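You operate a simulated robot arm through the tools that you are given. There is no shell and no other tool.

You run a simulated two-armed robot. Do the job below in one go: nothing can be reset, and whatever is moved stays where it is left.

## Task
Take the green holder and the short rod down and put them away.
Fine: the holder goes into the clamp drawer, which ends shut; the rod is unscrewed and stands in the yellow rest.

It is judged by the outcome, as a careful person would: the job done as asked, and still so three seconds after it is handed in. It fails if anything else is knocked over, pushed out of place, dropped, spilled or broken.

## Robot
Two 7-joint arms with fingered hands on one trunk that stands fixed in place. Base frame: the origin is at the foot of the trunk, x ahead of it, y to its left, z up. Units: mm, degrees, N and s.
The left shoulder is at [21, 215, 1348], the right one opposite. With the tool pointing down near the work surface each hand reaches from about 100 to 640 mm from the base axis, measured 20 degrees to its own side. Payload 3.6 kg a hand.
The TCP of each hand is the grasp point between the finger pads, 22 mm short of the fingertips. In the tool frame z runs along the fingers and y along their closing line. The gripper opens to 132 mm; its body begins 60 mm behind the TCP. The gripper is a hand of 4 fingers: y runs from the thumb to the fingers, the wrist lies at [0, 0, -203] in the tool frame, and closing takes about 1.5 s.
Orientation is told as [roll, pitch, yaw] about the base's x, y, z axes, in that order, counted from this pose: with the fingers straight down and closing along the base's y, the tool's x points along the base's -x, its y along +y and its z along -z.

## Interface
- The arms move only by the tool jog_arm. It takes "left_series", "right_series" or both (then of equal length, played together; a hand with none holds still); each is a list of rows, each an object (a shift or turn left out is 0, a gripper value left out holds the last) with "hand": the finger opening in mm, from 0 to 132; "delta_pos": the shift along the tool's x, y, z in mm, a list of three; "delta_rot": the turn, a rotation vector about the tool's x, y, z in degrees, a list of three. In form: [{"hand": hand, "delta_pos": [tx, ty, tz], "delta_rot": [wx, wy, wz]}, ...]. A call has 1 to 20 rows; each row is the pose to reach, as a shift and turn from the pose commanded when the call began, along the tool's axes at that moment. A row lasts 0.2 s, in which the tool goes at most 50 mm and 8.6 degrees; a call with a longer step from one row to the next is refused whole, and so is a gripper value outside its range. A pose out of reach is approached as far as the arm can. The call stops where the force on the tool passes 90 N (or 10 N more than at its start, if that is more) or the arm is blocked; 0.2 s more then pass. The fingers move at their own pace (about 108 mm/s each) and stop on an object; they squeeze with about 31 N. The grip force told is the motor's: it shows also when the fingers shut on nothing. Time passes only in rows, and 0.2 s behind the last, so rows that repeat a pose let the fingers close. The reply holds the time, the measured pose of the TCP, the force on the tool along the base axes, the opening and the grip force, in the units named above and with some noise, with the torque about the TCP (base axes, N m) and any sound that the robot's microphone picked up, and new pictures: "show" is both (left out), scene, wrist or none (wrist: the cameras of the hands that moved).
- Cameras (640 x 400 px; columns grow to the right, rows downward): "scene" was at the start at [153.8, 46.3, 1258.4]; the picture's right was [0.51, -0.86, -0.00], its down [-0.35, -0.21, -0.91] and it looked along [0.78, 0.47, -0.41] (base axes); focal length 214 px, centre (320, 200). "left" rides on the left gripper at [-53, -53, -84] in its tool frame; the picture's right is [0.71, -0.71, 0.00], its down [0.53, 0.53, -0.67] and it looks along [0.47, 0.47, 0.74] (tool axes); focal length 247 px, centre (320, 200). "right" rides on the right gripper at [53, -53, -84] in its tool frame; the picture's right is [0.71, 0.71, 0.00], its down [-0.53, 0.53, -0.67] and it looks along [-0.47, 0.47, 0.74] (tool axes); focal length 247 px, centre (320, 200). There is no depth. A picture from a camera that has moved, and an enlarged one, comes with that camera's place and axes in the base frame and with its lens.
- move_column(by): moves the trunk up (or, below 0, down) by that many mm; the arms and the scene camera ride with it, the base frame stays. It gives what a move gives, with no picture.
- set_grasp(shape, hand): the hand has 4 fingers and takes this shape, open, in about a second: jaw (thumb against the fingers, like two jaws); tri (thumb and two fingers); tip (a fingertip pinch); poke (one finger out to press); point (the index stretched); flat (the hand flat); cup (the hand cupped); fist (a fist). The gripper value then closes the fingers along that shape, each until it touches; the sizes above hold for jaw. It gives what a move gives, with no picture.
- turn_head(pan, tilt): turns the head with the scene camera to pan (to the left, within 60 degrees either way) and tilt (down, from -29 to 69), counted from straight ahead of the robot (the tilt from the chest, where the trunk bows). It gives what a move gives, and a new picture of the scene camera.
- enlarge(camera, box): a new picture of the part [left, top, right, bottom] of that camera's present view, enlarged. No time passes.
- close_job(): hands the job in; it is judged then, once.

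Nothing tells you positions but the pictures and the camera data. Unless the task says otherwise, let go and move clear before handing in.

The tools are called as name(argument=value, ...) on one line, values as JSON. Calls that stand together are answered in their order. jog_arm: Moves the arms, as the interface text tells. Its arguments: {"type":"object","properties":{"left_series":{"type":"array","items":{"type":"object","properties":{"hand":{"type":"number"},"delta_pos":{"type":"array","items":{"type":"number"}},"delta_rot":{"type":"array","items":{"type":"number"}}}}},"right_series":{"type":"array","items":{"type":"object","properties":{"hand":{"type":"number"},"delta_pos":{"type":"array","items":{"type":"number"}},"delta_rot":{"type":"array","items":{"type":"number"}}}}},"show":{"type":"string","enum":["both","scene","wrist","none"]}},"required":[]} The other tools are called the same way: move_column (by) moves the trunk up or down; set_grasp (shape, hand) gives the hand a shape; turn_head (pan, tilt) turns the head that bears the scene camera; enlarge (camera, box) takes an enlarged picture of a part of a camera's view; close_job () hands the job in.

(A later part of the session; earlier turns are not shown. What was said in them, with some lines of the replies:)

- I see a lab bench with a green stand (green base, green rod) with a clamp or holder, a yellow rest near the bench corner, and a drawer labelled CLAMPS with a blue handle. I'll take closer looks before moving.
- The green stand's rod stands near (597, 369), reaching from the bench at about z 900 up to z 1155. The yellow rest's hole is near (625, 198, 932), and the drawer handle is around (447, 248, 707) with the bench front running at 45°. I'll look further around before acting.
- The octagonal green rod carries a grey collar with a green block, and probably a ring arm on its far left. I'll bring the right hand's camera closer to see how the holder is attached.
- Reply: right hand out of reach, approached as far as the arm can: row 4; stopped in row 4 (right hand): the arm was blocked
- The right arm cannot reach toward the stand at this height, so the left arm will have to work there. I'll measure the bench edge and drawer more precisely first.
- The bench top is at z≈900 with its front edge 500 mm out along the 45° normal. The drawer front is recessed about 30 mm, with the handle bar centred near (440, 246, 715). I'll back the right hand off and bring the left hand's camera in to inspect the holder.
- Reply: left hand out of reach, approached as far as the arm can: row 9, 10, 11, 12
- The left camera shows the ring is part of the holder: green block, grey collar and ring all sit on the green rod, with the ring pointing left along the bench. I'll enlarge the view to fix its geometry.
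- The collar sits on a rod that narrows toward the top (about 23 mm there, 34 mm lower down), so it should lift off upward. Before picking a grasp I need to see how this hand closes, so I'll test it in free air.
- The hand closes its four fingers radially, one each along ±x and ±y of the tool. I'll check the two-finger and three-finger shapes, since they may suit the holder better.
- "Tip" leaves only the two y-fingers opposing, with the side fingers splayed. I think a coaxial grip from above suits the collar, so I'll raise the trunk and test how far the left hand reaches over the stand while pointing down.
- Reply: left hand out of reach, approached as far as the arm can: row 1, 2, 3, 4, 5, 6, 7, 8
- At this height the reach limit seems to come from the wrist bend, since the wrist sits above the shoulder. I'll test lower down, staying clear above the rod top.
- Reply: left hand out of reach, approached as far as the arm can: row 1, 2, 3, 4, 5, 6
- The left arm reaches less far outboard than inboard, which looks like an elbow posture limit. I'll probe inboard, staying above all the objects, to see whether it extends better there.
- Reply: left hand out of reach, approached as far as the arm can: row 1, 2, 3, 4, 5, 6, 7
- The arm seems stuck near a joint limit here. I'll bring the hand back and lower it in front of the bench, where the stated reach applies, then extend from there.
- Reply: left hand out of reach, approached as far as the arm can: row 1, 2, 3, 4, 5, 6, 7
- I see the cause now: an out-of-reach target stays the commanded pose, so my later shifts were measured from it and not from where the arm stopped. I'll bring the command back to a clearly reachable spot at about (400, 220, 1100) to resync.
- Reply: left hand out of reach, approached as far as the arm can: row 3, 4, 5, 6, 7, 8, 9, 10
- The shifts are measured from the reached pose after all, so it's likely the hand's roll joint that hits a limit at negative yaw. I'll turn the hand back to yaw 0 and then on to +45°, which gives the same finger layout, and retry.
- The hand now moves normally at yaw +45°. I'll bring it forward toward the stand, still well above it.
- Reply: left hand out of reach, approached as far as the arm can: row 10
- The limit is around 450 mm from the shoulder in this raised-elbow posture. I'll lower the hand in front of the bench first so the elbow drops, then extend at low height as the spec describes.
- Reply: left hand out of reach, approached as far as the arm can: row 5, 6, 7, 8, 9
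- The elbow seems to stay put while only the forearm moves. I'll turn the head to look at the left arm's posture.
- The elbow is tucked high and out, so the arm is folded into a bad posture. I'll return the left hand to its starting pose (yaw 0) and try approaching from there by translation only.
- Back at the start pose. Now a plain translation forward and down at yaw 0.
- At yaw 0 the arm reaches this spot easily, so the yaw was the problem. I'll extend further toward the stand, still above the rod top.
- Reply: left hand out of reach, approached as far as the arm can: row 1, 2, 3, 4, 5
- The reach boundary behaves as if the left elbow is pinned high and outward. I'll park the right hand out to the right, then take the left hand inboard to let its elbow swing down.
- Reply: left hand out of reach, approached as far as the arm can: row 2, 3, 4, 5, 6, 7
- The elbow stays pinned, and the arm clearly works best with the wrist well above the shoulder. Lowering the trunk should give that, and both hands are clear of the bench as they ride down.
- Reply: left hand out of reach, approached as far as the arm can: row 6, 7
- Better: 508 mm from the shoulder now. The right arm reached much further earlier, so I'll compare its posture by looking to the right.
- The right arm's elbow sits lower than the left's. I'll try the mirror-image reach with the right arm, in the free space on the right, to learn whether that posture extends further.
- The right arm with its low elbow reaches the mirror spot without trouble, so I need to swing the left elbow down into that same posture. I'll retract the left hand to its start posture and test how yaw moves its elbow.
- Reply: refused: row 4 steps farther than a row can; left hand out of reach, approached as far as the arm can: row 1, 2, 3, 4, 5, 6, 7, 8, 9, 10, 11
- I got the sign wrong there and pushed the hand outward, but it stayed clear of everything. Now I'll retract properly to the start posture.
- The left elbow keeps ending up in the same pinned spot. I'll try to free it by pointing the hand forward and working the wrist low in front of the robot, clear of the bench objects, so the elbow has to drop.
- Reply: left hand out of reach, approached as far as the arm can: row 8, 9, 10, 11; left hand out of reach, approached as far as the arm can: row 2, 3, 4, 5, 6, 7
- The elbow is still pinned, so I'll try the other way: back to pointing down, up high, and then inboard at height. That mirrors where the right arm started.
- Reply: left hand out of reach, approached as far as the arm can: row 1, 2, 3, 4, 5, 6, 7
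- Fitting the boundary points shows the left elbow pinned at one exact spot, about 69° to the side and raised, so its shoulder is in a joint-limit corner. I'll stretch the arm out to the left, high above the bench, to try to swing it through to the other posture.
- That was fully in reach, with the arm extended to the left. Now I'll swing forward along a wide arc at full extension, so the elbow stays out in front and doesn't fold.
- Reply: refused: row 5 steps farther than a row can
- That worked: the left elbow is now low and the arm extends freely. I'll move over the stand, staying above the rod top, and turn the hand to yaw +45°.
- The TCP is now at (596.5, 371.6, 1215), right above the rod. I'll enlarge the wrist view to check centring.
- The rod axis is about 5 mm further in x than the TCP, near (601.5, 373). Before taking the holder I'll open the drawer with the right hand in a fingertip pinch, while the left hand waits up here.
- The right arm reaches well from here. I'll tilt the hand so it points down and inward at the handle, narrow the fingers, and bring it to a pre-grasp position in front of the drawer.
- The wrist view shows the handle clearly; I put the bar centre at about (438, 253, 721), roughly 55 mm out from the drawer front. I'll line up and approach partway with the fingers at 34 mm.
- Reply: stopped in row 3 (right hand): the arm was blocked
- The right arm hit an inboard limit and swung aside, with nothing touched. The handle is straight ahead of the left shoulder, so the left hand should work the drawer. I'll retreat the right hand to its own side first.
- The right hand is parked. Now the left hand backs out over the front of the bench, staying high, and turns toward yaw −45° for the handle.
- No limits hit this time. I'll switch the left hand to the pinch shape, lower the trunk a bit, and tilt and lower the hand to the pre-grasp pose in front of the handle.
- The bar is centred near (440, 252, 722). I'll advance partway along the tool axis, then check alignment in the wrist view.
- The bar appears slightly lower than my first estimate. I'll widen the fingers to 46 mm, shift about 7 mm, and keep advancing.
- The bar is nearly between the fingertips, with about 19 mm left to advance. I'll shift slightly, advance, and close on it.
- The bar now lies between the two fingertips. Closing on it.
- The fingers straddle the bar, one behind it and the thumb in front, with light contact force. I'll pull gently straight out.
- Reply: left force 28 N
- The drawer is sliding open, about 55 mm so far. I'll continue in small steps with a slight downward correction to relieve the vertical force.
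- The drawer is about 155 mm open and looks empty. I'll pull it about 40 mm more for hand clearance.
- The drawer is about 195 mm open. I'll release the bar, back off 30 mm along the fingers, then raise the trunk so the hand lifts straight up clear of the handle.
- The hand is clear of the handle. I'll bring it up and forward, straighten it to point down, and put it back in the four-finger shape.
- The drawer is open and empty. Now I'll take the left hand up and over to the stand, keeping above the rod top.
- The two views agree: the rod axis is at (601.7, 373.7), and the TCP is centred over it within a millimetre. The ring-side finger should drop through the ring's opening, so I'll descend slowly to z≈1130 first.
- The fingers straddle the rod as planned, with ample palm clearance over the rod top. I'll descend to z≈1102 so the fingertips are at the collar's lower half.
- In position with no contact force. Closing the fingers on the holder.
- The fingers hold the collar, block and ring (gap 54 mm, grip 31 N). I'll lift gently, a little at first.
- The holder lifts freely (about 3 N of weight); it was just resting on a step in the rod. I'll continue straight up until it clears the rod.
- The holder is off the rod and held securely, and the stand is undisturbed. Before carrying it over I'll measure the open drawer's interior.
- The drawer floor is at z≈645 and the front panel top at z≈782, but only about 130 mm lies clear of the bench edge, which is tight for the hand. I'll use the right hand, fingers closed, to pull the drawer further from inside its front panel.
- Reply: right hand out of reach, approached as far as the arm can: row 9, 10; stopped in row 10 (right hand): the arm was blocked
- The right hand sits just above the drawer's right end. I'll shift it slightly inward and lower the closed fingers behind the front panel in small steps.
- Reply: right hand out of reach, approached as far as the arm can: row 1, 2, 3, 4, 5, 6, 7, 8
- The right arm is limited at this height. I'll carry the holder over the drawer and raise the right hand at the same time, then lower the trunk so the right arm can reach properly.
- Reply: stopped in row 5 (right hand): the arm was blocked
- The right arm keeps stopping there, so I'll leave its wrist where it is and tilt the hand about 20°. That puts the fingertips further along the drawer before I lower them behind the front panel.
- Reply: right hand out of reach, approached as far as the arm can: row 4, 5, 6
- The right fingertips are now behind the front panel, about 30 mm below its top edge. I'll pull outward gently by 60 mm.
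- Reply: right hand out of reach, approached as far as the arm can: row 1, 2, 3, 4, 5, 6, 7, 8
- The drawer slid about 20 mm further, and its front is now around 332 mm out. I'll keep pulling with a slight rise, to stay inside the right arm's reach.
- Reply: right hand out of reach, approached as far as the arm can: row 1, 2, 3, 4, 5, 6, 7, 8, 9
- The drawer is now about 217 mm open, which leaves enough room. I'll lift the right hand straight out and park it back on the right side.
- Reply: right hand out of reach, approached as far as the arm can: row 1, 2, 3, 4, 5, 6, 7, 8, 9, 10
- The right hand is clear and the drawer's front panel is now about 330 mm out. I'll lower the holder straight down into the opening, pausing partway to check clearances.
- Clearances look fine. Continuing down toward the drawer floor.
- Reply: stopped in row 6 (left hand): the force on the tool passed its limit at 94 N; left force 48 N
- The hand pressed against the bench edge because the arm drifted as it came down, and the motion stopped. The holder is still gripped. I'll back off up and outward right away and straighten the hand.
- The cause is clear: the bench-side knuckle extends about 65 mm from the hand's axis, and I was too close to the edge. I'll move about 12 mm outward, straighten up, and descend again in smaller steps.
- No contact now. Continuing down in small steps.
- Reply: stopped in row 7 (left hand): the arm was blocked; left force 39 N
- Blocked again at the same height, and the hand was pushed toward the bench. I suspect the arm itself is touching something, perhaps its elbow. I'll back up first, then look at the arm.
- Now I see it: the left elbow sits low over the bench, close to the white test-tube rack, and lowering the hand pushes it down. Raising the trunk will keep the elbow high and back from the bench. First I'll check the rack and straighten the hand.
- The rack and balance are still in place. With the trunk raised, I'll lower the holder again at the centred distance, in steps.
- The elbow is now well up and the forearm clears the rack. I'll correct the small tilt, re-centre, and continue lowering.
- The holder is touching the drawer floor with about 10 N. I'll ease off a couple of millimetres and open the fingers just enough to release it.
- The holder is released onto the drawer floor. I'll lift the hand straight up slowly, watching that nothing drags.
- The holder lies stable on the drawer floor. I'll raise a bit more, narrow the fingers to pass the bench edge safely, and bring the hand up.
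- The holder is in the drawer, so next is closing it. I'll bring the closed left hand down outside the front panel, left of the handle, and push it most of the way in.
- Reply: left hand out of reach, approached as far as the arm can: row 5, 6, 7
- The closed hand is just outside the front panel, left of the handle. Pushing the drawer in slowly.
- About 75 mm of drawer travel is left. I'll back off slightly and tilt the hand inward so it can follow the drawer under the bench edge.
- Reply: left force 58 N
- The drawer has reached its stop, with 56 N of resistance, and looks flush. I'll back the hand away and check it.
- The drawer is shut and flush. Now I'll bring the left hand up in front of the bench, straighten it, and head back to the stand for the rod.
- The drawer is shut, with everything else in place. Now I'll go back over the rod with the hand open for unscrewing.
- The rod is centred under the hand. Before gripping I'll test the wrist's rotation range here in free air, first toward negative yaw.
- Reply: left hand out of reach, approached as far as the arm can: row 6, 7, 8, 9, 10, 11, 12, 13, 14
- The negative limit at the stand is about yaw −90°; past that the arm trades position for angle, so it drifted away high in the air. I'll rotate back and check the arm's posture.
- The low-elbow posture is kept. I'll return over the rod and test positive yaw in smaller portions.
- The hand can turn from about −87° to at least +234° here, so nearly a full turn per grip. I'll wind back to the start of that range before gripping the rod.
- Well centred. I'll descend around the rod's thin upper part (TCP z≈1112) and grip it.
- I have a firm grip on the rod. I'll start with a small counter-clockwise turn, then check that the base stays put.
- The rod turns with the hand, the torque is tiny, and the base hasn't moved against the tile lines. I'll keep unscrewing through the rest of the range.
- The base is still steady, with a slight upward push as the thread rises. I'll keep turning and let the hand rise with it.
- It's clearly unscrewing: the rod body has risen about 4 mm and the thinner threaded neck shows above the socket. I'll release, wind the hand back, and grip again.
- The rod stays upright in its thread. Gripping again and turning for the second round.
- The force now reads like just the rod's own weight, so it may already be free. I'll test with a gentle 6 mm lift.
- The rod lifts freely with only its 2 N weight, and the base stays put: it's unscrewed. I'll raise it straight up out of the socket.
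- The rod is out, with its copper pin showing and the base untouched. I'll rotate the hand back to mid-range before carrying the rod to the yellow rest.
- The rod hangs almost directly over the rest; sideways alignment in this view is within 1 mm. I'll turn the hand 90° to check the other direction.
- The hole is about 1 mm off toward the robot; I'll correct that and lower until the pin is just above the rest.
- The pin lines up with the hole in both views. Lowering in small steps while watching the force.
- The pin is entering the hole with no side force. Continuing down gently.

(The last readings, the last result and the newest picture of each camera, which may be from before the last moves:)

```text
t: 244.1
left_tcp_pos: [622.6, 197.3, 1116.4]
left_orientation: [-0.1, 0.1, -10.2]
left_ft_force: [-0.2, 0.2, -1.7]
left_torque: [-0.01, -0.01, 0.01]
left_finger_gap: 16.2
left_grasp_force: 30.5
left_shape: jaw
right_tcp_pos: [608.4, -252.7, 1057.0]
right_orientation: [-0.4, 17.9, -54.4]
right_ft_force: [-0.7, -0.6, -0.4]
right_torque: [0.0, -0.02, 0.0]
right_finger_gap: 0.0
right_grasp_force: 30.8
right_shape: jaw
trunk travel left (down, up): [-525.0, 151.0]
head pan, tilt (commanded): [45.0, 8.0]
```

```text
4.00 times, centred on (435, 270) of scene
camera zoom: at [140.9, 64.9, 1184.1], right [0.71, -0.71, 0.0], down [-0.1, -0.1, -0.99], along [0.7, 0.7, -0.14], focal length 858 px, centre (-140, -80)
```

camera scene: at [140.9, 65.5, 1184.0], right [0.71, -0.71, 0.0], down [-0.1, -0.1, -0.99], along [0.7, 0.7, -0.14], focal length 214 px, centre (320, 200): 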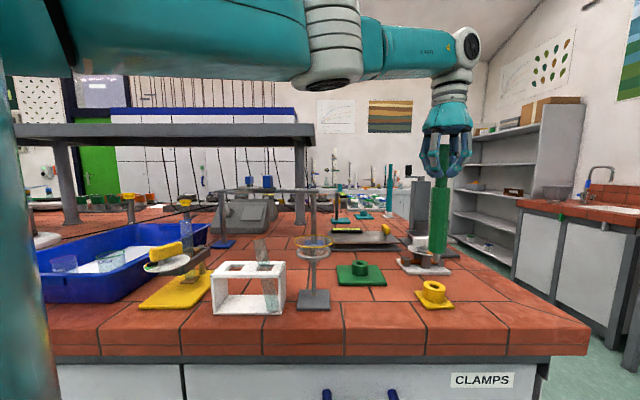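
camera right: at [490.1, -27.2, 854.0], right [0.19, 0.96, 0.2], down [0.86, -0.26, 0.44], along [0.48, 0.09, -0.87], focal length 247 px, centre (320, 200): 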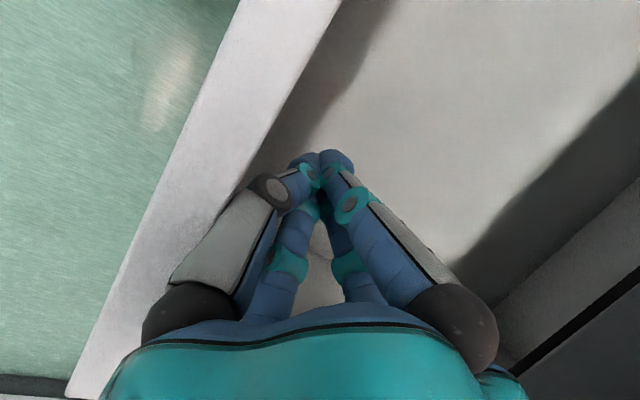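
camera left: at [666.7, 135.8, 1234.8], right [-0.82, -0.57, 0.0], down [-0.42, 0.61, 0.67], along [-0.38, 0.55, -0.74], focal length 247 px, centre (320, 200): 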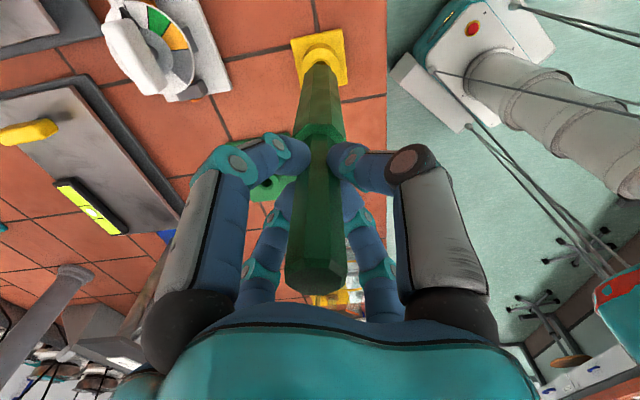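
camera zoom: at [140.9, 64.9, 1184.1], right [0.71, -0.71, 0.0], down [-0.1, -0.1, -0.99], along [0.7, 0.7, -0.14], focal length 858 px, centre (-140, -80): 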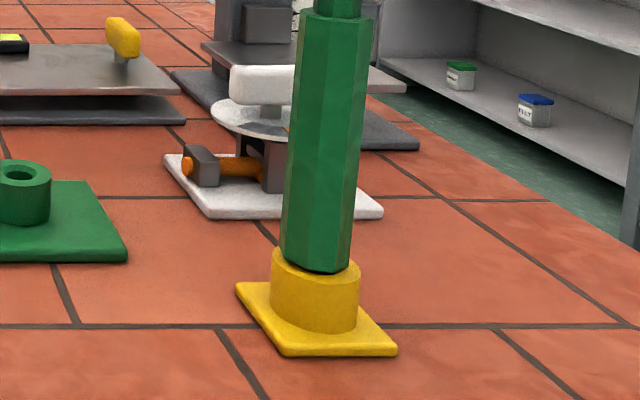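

jog_arm(left_series=[{"delta_pos": [0, 0, 1]}, {"delta_pos": [0, 0, 2]}, {"delta_pos": [0, 0, 3]}, {"delta_pos": [0, 0, 4]}], show="none")

enlarge(camera="scene", box=[390, 220, 480, 320])

```text
t: 245.1
left_tcp_pos: [622.9, 197.4, 1112.9]
left_orientation: [-0.1, 0.0, -10.2]
left_ft_force: [-0.5, -0.2, 5.5]
left_torque: [0.03, 0.01, 0.0]
left_finger_gap: 16.2
left_grasp_force: 31.6
left_shape: jaw
right_tcp_pos: [606.2, -253.4, 1055.2]
right_orientation: [-0.5, 17.7, -54.4]
right_ft_force: [-0.3, 0.5, -0.7]
right_torque: [-0.01, -0.02, -0.03]
right_finger_gap: 0.3
right_grasp_force: 30.9
right_shape: jaw
trunk travel left (down, up): [-525.0, 151.0]
head pan, tilt (commanded): [45.0, 8.0]
```

```text
4.00 times, centred on (435, 270) of scene
camera zoom: at [140.2, 64.8, 1184.3], right [0.71, -0.71, 0.0], down [-0.1, -0.1, -0.99], along [0.7, 0.7, -0.14], focal length 858 px, centre (-140, -80)
```

zoom: 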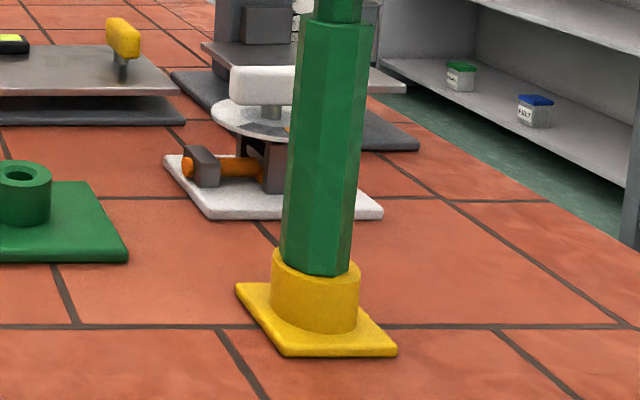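

The rod is seated, pressing on the rest with about 7 N. I'll ease off slightly and open the fingers.

jog_arm(left_series=[{"delta_pos": [0, 0, -0.4]}, {"delta_pos": [0, 0, -0.4], "hand": 20}, {"delta_pos": [0, 0, -0.4], "hand": 26}, {"delta_pos": [0, 0, -0.4], "hand": 32}, {"delta_pos": [0, 0, -0.4], "hand": 40}, {"delta_pos": [0, 0, -0.4], "hand": 60}, {"delta_pos": [0, 0, -0.4], "hand": 60}, {"delta_pos": [0, 0, -0.4], "hand": 60}], show="both")

enlarge(camera="scene", box=[370, 100, 520, 320])

```text
t: 246.9
left_tcp_pos: [623.4, 198.5, 1112.7]
left_orientation: [0.0, 0.2, -10.2]
left_ft_force: [0.0, 0.7, -0.4]
left_torque: [-0.01, 0.03, -0.03]
left_finger_gap: 59.6
left_grasp_force: 0.1
left_shape: jaw
right_tcp_pos: [605.3, -253.5, 1054.9]
right_orientation: [-0.5, 17.7, -54.4]
right_ft_force: [-0.6, -0.8, 0.4]
right_torque: [0.02, -0.01, 0.0]
right_finger_gap: 0.2
right_grasp_force: 31.3
right_shape: jaw
trunk travel left (down, up): [-525.0, 151.0]
head pan, tilt (commanded): [45.0, 8.0]
camera scene: at [140.8, 64.8, 1184.1], right [0.71, -0.71, 0.0], down [-0.1, -0.1, -0.99], along [0.7, 0.7, -0.14], focal length 214 px, centre (320, 200)
camera left: at [666.3, 136.1, 1197.9], right [-0.82, -0.57, 0.0], down [-0.42, 0.61, 0.67], along [-0.38, 0.55, -0.74], focal length 247 px, centre (320, 200)
```

scene: 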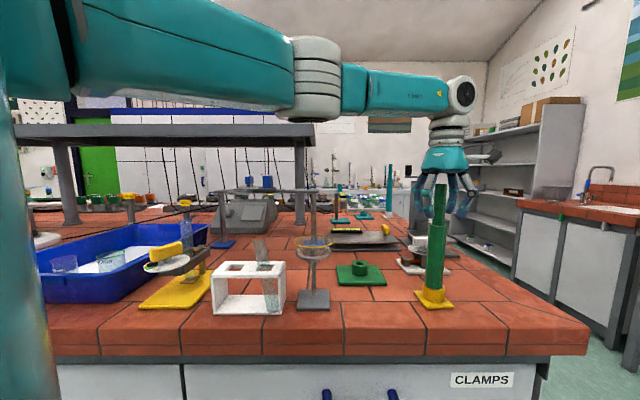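
left: 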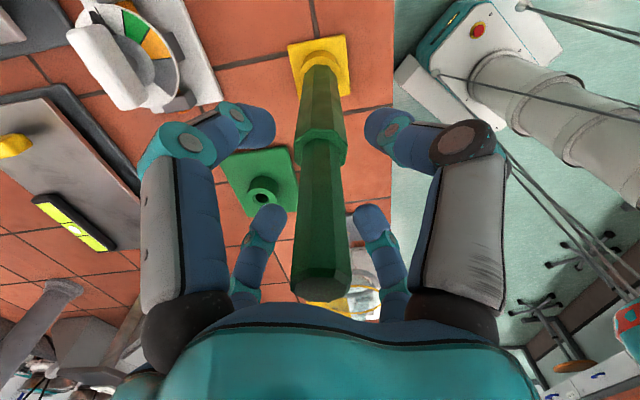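

```text
1.82 times, centred on (445, 210) of scene
camera zoom: at [140.8, 64.8, 1184.1], right [0.71, -0.71, 0.0], down [-0.1, -0.1, -0.99], along [0.7, 0.7, -0.14], focal length 390 px, centre (93, 182)
```

zoom: 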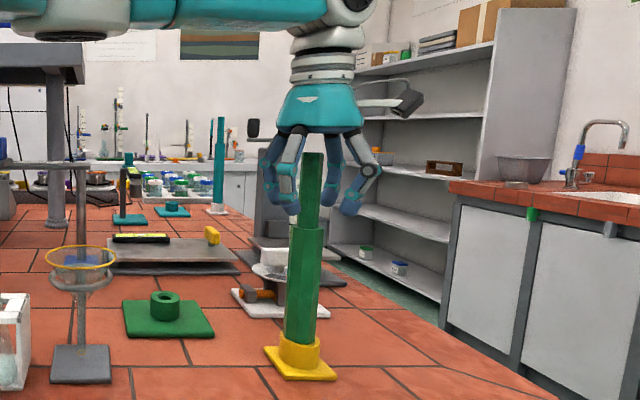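

The rod stands by itself in the yellow rest. I'll lift the hand straight up, clear of it.

jog_arm(left_series=[{"delta_pos": [0, 0, -8], "hand": 80}, {"delta_pos": [0, 0, -20], "hand": 90}, {"delta_pos": [0, 0, -35]}, {"delta_pos": [0, 0, -55]}, {"delta_pos": [0, 0, -75]}, {"delta_pos": [0, 0, -95]}, {"delta_pos": [0, 0, -115]}, {"delta_pos": [0, 0, -130]}, {"delta_pos": [0, 0, -130]}], show="both")

enlarge(camera="scene", box=[300, 130, 520, 320])

```text
t: 248.9
left_tcp_pos: [614.4, 200.5, 1241.5]
left_orientation: [0.0, 0.0, -10.2]
left_ft_force: [-0.8, -0.5, 0.0]
left_torque: [-0.02, -0.04, 0.0]
left_finger_gap: 89.6
left_grasp_force: 0.1
left_shape: jaw
left hand out of reach, approached as far as the arm can: row 7, 8, 9
right_tcp_pos: [606.1, -252.9, 1055.6]
right_orientation: [-0.5, 17.7, -54.3]
right_ft_force: [-0.2, -0.1, 1.0]
right_torque: [-0.01, 0.03, -0.02]
right_finger_gap: 0.1
right_grasp_force: 31.3
right_shape: jaw
trunk travel left (down, up): [-525.0, 151.0]
head pan, tilt (commanded): [45.0, 8.0]
camera scene: at [140.5, 65.2, 1184.1], right [0.71, -0.71, 0.0], down [-0.1, -0.1, -0.99], along [0.7, 0.7, -0.14], focal length 214 px, centre (320, 200)
camera left: at [657.4, 137.7, 1327.3], right [-0.82, -0.57, 0.0], down [-0.42, 0.61, 0.67], along [-0.38, 0.55, -0.74], focal length 247 px, centre (320, 200)
```

scene: 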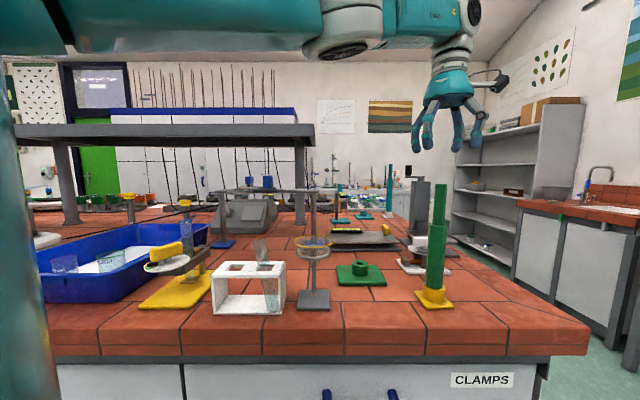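
left: 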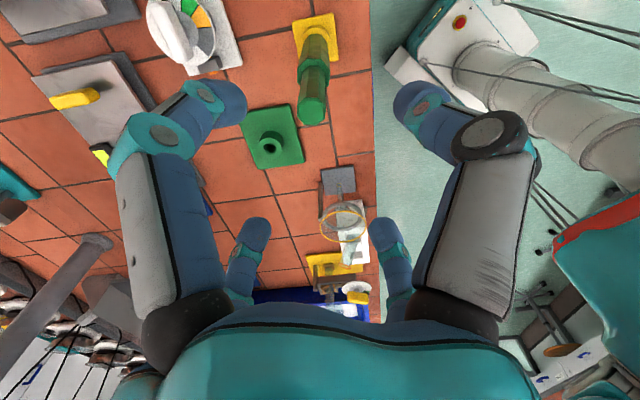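

```text
2.11 times, centred on (410, 225) of scene
camera zoom: at [140.5, 65.2, 1184.1], right [0.71, -0.71, 0.0], down [-0.1, -0.1, -0.99], along [0.7, 0.7, -0.14], focal length 452 px, centre (130, 147)
```

zoom: 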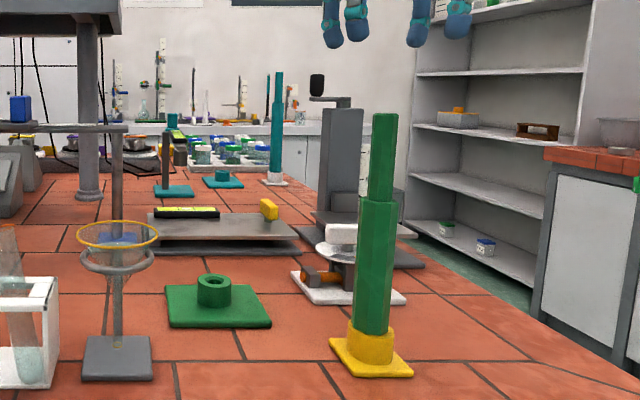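

The rod stands upright in the rest. I'll retract the left hand and do a final check of the bench and drawer.

jog_arm(left_series=[{"delta_pos": [30, 0, -2]}, {"delta_pos": [62, 1, -4]}, {"delta_pos": [94, 1, -6]}, {"delta_pos": [126, 2, -8]}, {"delta_pos": [157, 2, -10]}, {"delta_pos": [157, 2, -10]}], show="none")

turn_head(pan=31, tilt=30)

enlarge(camera="scene", box=[120, 180, 480, 400])

enlarge(camera="scene", box=[0, 60, 260, 240])

```text
t: 250.3
left_tcp_pos: [462.1, 229.2, 1252.5]
left_orientation: [0.1, 0.0, -10.1]
left_ft_force: [-0.6, -0.4, 0.0]
left_torque: [0.05, -0.01, 0.04]
left_finger_gap: 89.8
left_grasp_force: 0.1
left_shape: jaw
right_tcp_pos: [608.1, -253.6, 1055.2]
right_orientation: [-0.6, 17.8, -54.4]
right_ft_force: [0.3, -0.3, 0.4]
right_torque: [0.01, 0.04, -0.03]
right_finger_gap: 0.0
right_grasp_force: 30.6
right_shape: jaw
trunk travel left (down, up): [-525.0, 151.0]
head pan, tilt (commanded): [45.0, 8.0]
```

```text
t: 251.1
left_tcp_pos: [459.8, 230.1, 1251.9]
left_orientation: [-0.1, 0.1, -10.1]
left_ft_force: [0.2, 0.3, -0.3]
left_torque: [0.03, 0.0, 0.04]
left_finger_gap: 89.6
left_grasp_force: 0.0
left_shape: jaw
right_tcp_pos: [607.7, -254.1, 1055.3]
right_orientation: [-0.5, 17.9, -54.4]
right_ft_force: [0.3, -0.2, 0.2]
right_torque: [0.02, -0.01, -0.01]
right_finger_gap: 0.2
right_grasp_force: 30.7
right_shape: jaw
trunk travel left (down, up): [-525.0, 151.0]
head pan, tilt (commanded): [31.0, 30.0]
camera scene: at [152.6, 46.0, 1148.6], right [0.52, -0.86, 0.0], down [-0.43, -0.26, -0.87], along [0.74, 0.45, -0.5], focal length 214 px, centre (320, 200)
```

scene: 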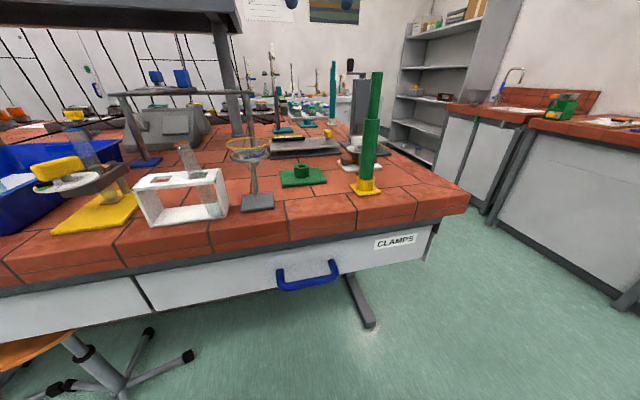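

```text
1.78 times, centred on (300, 290) of scene
camera zoom: at [152.6, 46.0, 1148.6], right [0.52, -0.86, 0.0], down [-0.43, -0.26, -0.87], along [0.74, 0.45, -0.5], focal length 381 px, centre (356, 40)
```

zoom: 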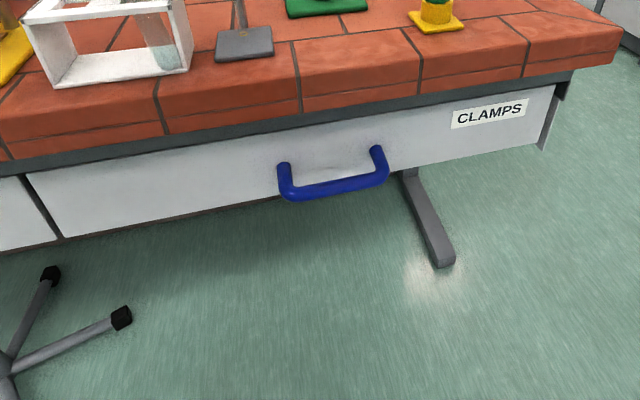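

```text
2.22 times, centred on (130, 150) of scene
camera zoom: at [152.6, 46.0, 1148.6], right [0.52, -0.86, 0.0], down [-0.43, -0.26, -0.87], along [0.74, 0.45, -0.5], focal length 477 px, centre (742, 311)
```

zoom: 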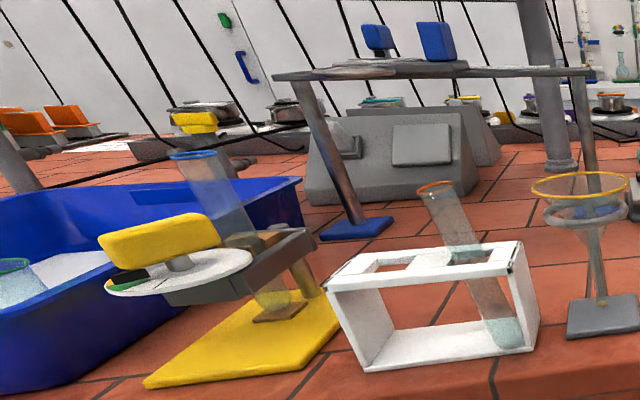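

The holder is in the shut clamp drawer (the handle is back where it started), the rod stands by itself in the yellow rest, and the stand base, rack, funnel and balance all look in place. Both hands are empty and clear, so I'm handing the job in.

close_job()

```text
The job is handed in.
```

I took the green holder and the short rod down and put them away, then handed the job in.

- **Holder:** it lies on the floor of the clamp drawer. The drawer is shut, and its handle is back where it started to within a few millimetres.
- **Rod:** I unscrewed it with about two turns of the hand. It stands in the yellow rest and stayed upright after I let go.
- **Contacts on the way:**
  - While lowering the holder, the hand pressed against the bench edge twice. The first press reached 94 N and stopped the arm; I backed off both times, and the holder stayed in the grip.
  - The left elbow and forearm also came very close to the test-tube rack and the balance. I raised the trunk before carrying on.
- **Everything else:** in the final views the stand base, rack, funnel and balance all look in place. Both hands are empty and clear of the bench objects.
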